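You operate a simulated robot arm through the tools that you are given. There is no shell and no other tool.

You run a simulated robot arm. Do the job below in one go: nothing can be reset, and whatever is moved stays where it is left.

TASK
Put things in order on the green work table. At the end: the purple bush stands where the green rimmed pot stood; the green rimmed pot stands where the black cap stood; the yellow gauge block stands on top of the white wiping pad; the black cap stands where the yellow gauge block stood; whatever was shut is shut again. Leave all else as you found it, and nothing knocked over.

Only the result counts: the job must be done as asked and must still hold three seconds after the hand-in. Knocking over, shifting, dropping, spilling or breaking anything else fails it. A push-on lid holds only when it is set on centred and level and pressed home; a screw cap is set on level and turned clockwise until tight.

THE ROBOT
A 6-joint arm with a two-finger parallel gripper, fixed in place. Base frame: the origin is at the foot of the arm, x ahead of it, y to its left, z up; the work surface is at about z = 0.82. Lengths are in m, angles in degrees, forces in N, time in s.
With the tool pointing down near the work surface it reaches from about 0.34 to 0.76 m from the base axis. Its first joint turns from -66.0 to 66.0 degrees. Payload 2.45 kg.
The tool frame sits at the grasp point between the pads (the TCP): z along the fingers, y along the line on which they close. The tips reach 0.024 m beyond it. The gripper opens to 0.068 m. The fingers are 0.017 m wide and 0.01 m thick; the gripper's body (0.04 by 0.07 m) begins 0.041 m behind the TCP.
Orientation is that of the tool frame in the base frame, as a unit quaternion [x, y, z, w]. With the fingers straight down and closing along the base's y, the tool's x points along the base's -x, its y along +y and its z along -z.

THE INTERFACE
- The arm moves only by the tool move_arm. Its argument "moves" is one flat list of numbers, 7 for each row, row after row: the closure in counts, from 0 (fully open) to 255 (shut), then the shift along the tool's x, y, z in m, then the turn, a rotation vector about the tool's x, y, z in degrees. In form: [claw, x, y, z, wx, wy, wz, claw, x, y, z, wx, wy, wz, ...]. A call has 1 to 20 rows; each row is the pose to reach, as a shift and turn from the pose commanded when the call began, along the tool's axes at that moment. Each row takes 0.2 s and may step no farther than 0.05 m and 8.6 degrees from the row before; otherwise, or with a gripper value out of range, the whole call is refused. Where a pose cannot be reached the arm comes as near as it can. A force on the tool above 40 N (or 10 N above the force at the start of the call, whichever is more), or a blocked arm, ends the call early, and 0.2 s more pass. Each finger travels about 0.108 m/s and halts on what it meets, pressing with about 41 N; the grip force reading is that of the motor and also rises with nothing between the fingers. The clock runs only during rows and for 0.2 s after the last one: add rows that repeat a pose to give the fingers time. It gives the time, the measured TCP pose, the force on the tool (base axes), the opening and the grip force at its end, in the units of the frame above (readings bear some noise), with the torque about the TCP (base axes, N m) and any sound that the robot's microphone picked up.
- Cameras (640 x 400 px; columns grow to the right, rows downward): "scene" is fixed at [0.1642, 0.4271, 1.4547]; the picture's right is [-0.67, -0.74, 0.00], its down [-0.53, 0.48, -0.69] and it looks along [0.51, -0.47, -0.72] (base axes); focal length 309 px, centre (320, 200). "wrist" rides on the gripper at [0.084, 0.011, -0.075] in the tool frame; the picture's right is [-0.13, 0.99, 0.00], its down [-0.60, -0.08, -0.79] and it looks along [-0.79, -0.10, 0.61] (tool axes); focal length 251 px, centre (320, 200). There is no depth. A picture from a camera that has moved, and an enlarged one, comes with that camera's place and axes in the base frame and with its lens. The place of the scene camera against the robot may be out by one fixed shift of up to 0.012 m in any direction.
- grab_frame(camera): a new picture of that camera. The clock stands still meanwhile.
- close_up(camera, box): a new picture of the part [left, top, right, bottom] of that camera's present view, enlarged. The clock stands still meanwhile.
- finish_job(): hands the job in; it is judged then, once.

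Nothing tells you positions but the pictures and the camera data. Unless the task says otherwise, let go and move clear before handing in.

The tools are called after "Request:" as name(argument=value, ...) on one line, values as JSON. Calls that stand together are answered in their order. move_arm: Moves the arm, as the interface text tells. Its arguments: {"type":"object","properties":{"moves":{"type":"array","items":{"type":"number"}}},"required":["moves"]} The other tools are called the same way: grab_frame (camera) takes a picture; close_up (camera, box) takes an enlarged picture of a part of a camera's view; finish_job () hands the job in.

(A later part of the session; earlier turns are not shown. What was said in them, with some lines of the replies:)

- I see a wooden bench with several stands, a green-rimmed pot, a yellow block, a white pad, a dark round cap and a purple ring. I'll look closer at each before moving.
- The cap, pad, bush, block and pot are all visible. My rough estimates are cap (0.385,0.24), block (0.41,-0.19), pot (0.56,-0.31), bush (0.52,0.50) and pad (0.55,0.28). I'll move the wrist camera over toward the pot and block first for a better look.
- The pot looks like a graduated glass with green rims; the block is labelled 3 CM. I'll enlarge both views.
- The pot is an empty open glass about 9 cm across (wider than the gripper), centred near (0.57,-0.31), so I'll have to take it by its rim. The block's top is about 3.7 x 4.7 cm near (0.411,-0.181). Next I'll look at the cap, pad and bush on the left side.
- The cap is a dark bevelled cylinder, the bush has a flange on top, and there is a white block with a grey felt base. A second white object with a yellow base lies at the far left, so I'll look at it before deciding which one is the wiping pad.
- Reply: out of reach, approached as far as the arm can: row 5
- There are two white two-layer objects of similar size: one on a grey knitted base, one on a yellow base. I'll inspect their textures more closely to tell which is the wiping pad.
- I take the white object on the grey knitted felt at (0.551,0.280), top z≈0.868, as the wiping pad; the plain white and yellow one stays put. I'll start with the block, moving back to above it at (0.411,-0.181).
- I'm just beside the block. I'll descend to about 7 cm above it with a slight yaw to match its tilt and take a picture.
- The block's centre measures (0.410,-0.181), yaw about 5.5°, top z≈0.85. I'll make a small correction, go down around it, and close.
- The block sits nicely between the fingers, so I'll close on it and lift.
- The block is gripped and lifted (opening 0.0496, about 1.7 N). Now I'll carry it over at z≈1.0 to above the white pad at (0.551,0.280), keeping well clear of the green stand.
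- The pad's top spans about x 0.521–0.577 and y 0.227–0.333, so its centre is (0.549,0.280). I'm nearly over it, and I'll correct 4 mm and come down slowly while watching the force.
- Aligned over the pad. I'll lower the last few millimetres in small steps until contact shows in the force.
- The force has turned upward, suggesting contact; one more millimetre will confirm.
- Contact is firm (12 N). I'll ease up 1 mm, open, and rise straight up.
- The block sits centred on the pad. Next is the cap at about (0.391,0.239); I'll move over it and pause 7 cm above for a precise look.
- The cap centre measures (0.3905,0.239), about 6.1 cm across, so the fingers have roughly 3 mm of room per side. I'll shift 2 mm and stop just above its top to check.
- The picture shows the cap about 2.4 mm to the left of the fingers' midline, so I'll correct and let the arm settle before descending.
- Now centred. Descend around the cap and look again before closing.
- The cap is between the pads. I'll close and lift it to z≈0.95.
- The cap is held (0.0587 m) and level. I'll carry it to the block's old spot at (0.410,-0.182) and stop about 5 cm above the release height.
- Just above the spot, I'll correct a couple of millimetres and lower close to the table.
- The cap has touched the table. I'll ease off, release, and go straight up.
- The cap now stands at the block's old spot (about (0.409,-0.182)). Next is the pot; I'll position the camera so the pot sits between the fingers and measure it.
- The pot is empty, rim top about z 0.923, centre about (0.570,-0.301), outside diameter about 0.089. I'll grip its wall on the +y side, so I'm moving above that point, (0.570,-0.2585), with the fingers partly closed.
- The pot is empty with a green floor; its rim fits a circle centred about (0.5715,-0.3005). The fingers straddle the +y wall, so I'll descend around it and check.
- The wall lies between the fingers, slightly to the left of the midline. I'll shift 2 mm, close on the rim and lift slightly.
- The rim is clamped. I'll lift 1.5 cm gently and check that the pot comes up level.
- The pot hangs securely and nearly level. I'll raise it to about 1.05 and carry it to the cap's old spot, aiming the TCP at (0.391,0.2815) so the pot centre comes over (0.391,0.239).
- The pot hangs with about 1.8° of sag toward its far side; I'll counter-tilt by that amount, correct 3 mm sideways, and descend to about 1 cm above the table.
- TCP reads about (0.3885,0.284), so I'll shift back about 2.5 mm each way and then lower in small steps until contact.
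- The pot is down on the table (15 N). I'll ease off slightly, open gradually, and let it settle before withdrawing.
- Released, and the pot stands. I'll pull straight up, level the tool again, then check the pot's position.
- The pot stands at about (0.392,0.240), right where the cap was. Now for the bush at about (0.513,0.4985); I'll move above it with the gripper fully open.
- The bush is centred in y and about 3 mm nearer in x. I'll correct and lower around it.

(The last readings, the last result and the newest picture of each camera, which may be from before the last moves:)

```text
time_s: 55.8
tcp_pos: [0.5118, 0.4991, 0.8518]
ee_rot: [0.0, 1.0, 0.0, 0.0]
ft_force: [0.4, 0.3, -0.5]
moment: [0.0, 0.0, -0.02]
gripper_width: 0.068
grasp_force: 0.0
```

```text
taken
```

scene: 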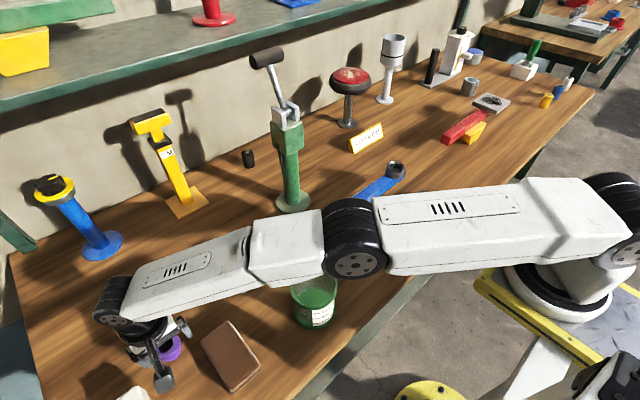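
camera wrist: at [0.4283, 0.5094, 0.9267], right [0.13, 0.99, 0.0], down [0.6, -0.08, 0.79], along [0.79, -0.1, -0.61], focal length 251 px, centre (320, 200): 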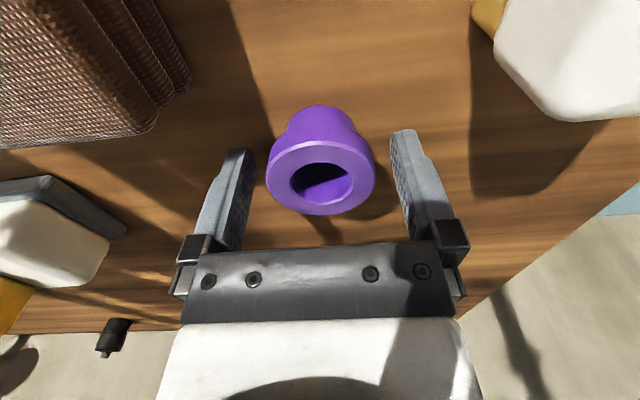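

The bush sits centred between the fingers. I'll close and lift.

Request:
move_arm(moves=[60, 0, 0, 0, 0, 0, 0, 255, 0, 0, 0, 0, 0, 0, 255, 0, 0, 0, 0, 0, 0, 255, 0, 0, 0, 0, 0, 0, 255, 0, 0, -0.01, 0, 0, 0, 255, 0, 0, -0.04, 0, 0, 0, 255, 0, 0, -0.085, 0, 0, 0, 255, 0, 0, -0.13, 0, 0, 0, 255, 0, 0, -0.15, 0, 0, 0, 255, 0, 0, -0.15, 0, 0, 0])

Request:
grab_frame(camera="wrist")

Request:
grab_frame(camera="scene")

```text
time_s: 58.0
tcp_pos: [0.5125, 0.4992, 1.0001]
ee_rot: [0.0, 1.0, -0.001, 0.0]
ft_force: [-0.1, 0.3, -0.6]
moment: [0.0, 0.03, 0.01]
gripper_width: 0.0466
grasp_force: 40.3
```

```text
taken
camera wrist: at [0.429, 0.5093, 1.0738], right [0.13, 0.99, 0.0], down [0.6, -0.08, 0.79], along [0.79, -0.1, -0.61], focal length 251 px, centre (320, 200)
```

wrist: 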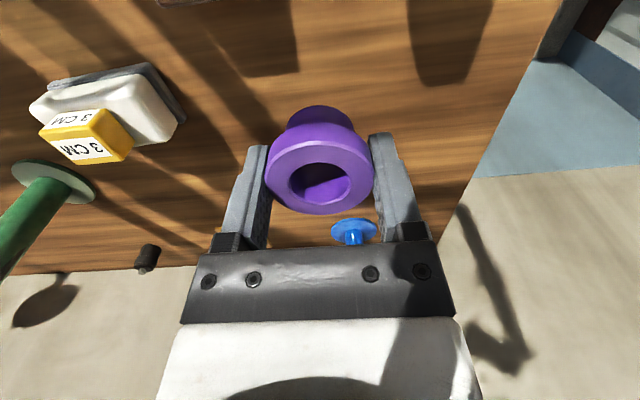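

```text
taken
```

scene: 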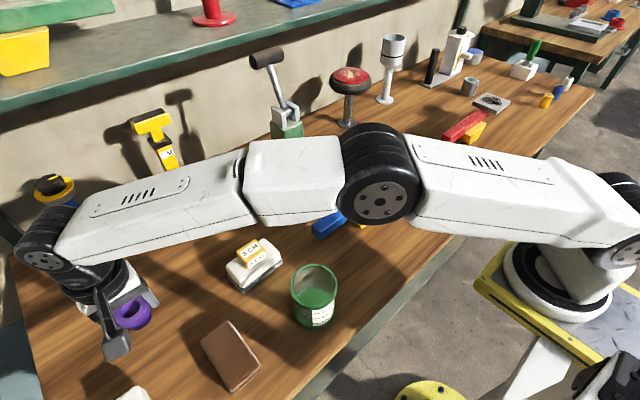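

Request:
close_up(camera="scene", box=[220, 230, 380, 340])

```text
3.64 times, centred on (300, 285) of scene
camera zoom: at [0.1642, 0.4271, 1.4547], right [-0.67, -0.74, 0.0], down [-0.53, 0.48, -0.69], along [0.51, -0.47, -0.72], focal length 1123 px, centre (393, -109)
```

zoom: 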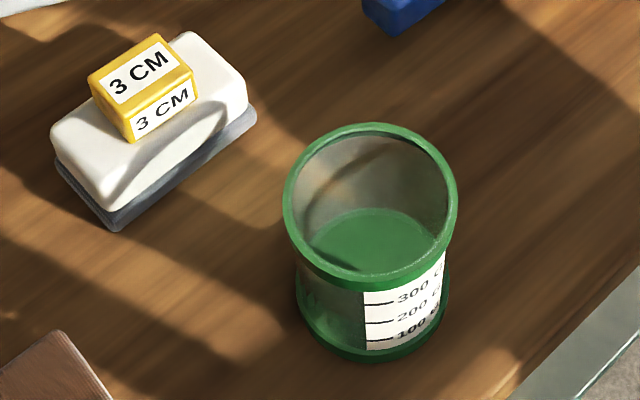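

The pot is upright on the cap's old spot and the block rests on the pad. I'll carry the bush at z≈1.0 around the green stand to the pot's old place at (0.5715,-0.3005).

Request:
move_arm(moves=[255, 0.0138, -0.0415, 0, 0, 0, 0, 255, 0.0275, -0.083, 0, 0, 0, 0, 255, 0.0413, -0.1245, 0, 0, 0, 0, 255, 0.055, -0.166, 0, 0, 0, 0, 255, 0.0688, -0.2075, 0, 0, 0, 0, 255, 0.0825, -0.249, 0, 0, 0, 0, 255, 0.0825, -0.2934, 0, 0, 0, 0, 255, 0.0825, -0.3379, 0, 0, 0, 0, 255, 0.0825, -0.3823, 0, 0, 0, 0, 255, 0.0825, -0.4268, 0, 0, 0, 0, 255, 0.0825, -0.4712, 0, 0, 0, 0, 255, 0.0825, -0.5157, 0, 0, 0, 0, 255, 0.0825, -0.5601, 0, 0, 0, 0, 255, 0.0825, -0.6046, 0, 0, 0, 0, 255, 0.0825, -0.649, 0, 0, 0, 0, 255, 0.0542, -0.6791, 0, 0, 0, 0, 255, 0.0259, -0.7092, 0, 0, 0, 0, 255, -0.0024, -0.7393, 0, 0, 0, 0, 255, -0.0307, -0.7694, 0, 0, 0, 0, 255, -0.059, -0.7995, 0, 0, 0, 0])

Request:
grab_frame(camera="wrist")

Request:
grab_frame(camera="scene")

```text
time_s: 62.2
tcp_pos: [0.5695, -0.302, 1.0]
ee_rot: [0.001, 1.0, 0.0, 0.001]
ft_force: [0.6, 0.1, -0.3]
moment: [0.02, 0.01, 0.0]
gripper_width: 0.0465
grasp_force: 41.1
```

```text
taken
camera wrist: at [0.4866, -0.2914, 1.0746], right [0.13, 0.99, 0.0], down [0.6, -0.08, 0.79], along [0.79, -0.1, -0.61], focal length 251 px, centre (320, 200)
```

wrist: 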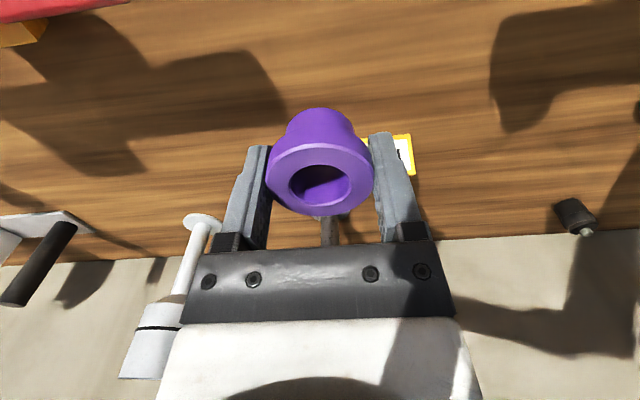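

```text
taken
```

scene: 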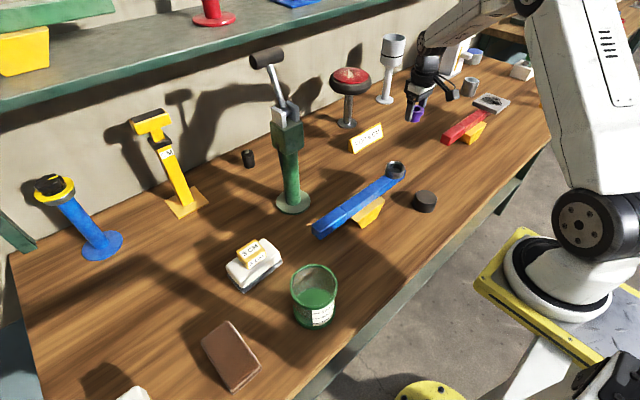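

Over the spot; I'll correct by under 2 mm and descend to about 5 mm above the table.

Request:
move_arm(moves=[255, -0.0015, 0.0017, 0.04, 0, 0, 0, 255, -0.0015, 0.0017, 0.08, 0, 0, 0, 255, -0.0015, 0.0017, 0.115, 0, 0, 0, 255, -0.0015, 0.0017, 0.135, 0, 0, 0, 255, -0.0015, 0.0017, 0.143, 0, 0, 0, 255, -0.0015, 0.0017, 0.143, 0, 0, 0, 255, -0.0015, 0.0017, 0.143, 0, 0, 0])

Request:
grab_frame(camera="wrist")

Request:
close_up(camera="scene", box=[350, 80, 490, 190])

```text
time_s: 63.8
tcp_pos: [0.5716, -0.2987, 0.8582]
ee_rot: [0.0, 1.0, 0.0, 0.001]
ft_force: [0.2, 0.8, 0.1]
moment: [0.01, -0.01, -0.03]
gripper_width: 0.0462
grasp_force: 40.9
```

```text
taken
camera wrist: at [0.4888, -0.289, 0.9321], right [0.13, 0.99, 0.0], down [0.6, -0.08, 0.79], along [0.79, -0.1, -0.61], focal length 251 px, centre (320, 200)
```

wrist: 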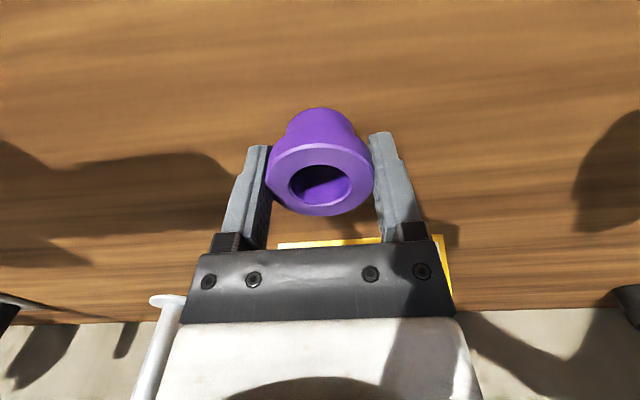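

```text
3.64 times, centred on (420, 135) of scene
camera zoom: at [0.1642, 0.4271, 1.4547], right [-0.67, -0.74, 0.0], down [-0.53, 0.48, -0.69], along [0.51, -0.47, -0.72], focal length 1123 px, centre (-44, 436)
```

zoom: 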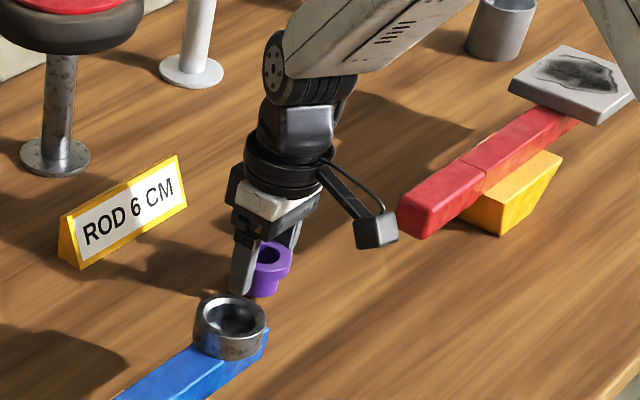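

Request:
move_arm(moves=[255, 0, -0.001, 0.002, 0, 0, 0, 255, 0, -0.001, 0.004, 0, 0, 0, 255, 0, -0.001, 0.004, 0, 0, 0])

Request:
move_arm(moves=[255, 0, 0, 0.001, 0, 0, 0, 255, 0, 0, 0.001, 0, 0, 0])

```text
time_s: 64.6
tcp_pos: [0.573, -0.2999, 0.8529]
ee_rot: [0.0, 1.0, 0.0, 0.002]
ft_force: [1.7, -0.2, 0.0]
moment: [0.02, -0.02, -0.05]
gripper_width: 0.0463
grasp_force: 41.3
```

```text
time_s: 65.2
tcp_pos: [0.5711, -0.2998, 0.8528]
ee_rot: [-0.001, 1.0, 0.0, 0.001]
ft_force: [-0.6, -0.7, -0.5]
moment: [0.0, -0.01, -0.01]
gripper_width: 0.0463
grasp_force: 41.7
```

Request:
move_arm(moves=[255, 0, 0, 0.001, 0, 0, 0, 255, 0, 0, 0.001, 0, 0, 0])

```text
time_s: 65.8
tcp_pos: [0.5702, -0.301, 0.8528]
ee_rot: [0.0, 1.0, 0.0, 0.001]
ft_force: [0.1, 0.4, 1.8]
moment: [0.05, -0.03, -0.01]
gripper_width: 0.0466
grasp_force: 40.7
```

Request:
move_arm(moves=[255, 0, 0, 0.001, 0, 0, 0, 255, 0, 0, 0.001, 0, 0, 0])

```text
time_s: 66.4
tcp_pos: [0.5707, -0.3003, 0.8516]
ee_rot: [0.001, 1.0, -0.001, 0.001]
ft_force: [-1.6, -0.1, 8.9]
moment: [0.04, 0.08, 0.02]
gripper_width: 0.0463
grasp_force: 40.2
```

The bush has touched the table (9 N). I'll ease off, open, and rise clear.

Request:
move_arm(moves=[255, 0, 0, -0.0005, 0, 0, 0, 255, 0, 0, -0.0005, 0, 0, 0, 60, 0, 0, -0.0005, 0, 0, 0, 0, 0, 0, -0.0005, 0, 0, 0, 0, 0, 0, -0.0005, 0, 0, 0, 0, 0, 0, -0.02, 0, 0, 0, 0, 0, 0, -0.05, 0, 0, 0, 0, 0, 0, -0.1, 0, 0, 0, 0, 0, 0, -0.145, 0, 0, 0])

Request:
grab_frame(camera="wrist")

Request:
grab_frame(camera="scene")

```text
time_s: 68.4
tcp_pos: [0.5731, -0.3021, 0.9968]
ee_rot: [0.0, 1.0, 0.0, 0.0]
ft_force: [0.0, -1.7, -0.4]
moment: [0.0, -0.01, 0.0]
gripper_width: 0.068
grasp_force: 0.1
```

```text
taken
camera wrist: at [0.4896, -0.2921, 1.0712], right [0.13, 0.99, 0.0], down [0.6, -0.08, 0.79], along [0.79, -0.1, -0.61], focal length 251 px, centre (320, 200)
```

wrist: 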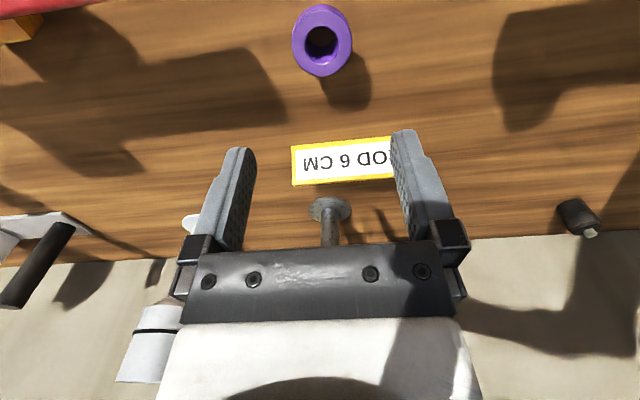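

```text
taken
```

scene: 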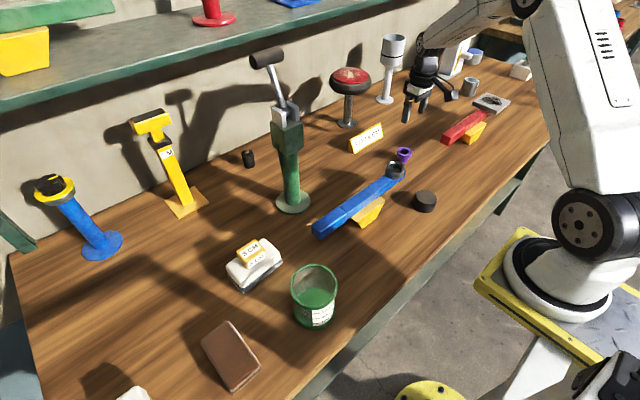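

Everything appears placed. I'll retreat to the starting pose and check all the positions with close-ups.

Request:
move_arm(moves=[0, 0.0133, 0.0431, -0.0161, 0, 0, 0, 0, 0.0266, 0.0863, -0.0323, 0, 0, 0, 0, 0.0399, 0.1294, -0.0484, 0, 0, 0, 0, 0.0531, 0.1726, -0.0646, 0, 0, 0, 0, 0.0664, 0.2157, -0.0807, 0, 0, 0, 0, 0.0797, 0.2589, -0.0969, 0, 0, 0, 0, 0.093, 0.302, -0.113, 0, 0, 0, 0, 0.093, 0.302, -0.113, 0, 0, 0])

Request:
close_up(camera="scene", box=[340, 100, 480, 220])

Request:
close_up(camera="scene", box=[120, 230, 360, 400])

Request:
grab_frame(camera="wrist")

Request:
grab_frame(camera="scene")

```text
time_s: 70.2
tcp_pos: [0.4764, 0.0022, 1.1102]
ee_rot: [0.0, 1.0, 0.0, 0.001]
ft_force: [0.0, -0.3, -0.3]
moment: [-0.01, -0.01, 0.01]
gripper_width: 0.068
grasp_force: 0.1
```

```text
3.33 times, centred on (410, 160) of scene
camera zoom: at [0.1642, 0.4271, 1.4547], right [-0.67, -0.74, 0.0], down [-0.53, 0.48, -0.69], along [0.51, -0.47, -0.72], focal length 1030 px, centre (20, 333)
```

zoom: 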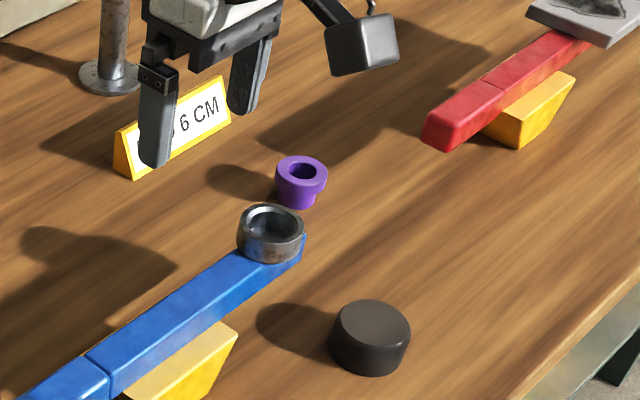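

```text
2.35 times, centred on (240, 315) of scene
camera zoom: at [0.1642, 0.4271, 1.4547], right [-0.67, -0.74, 0.0], down [-0.53, 0.48, -0.69], along [0.51, -0.47, -0.72], focal length 727 px, centre (508, -71)
```

zoom: 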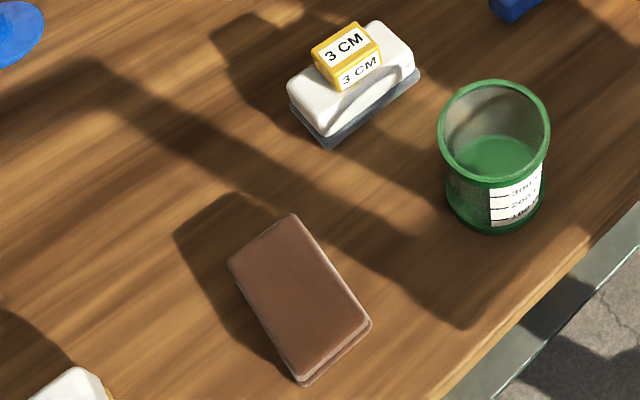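

```text
taken
camera wrist: at [0.3938, 0.0125, 1.1851], right [0.13, 0.99, 0.0], down [0.6, -0.08, 0.79], along [0.79, -0.1, -0.61], focal length 251 px, centre (320, 200)
```

wrist: 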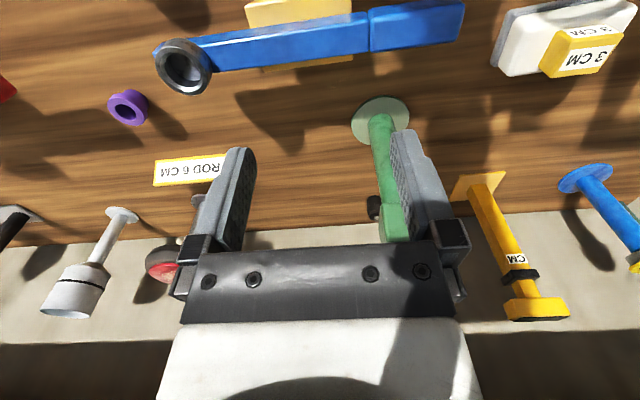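

```text
taken
```

scene: 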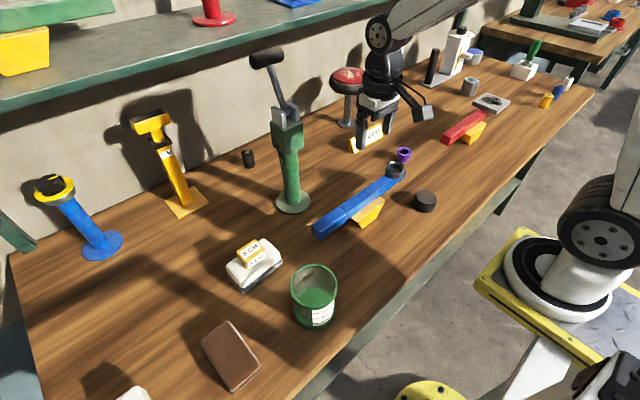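

All four items match in the pictures: the bush stands on the pot's old spot and the pot on the cap's old spot. The cap is where the block was, and the block rests centred on the white pad. Nothing else has moved, nothing was opened, and the gripper is clear, so I'm handing in.

Request:
finish_job()

```text
The job is handed in.
```

I finished the moves and handed the job in; the hand-in returned no verdict. In the last pictures nothing else had moved or been knocked over, and the gripper was clear.

| Object | Now stands | Estimated position (x, y in m) | Fit |
|---|---|---|---|
| Yellow gauge block | on top of the white wiping pad | (0.55, 0.28) | within a few mm of the pad's centre |
| Black cap | where the block stood | (0.409, -0.182) | within about 2 mm |
| Green rimmed pot | where the cap stood | (0.392, 0.240) | within about 3 mm |
| Purple bush | where the pot stood | (0.571, -0.300) | within about 2 mm (pot's own spot known to about 3 mm) |

- **Choice of pad:** two white objects could have been meant. I took the one with the grey knitted base as the wiping pad and left the smooth white one with the yellow base alone. If that was the wrong one, the block is in the wrong place.
- **Nothing to shut:** I opened nothing, and the pot has no lid.
- **Pot:** it is wider than the gripper opens, so I carried it by its rim. It was empty and stands upright.
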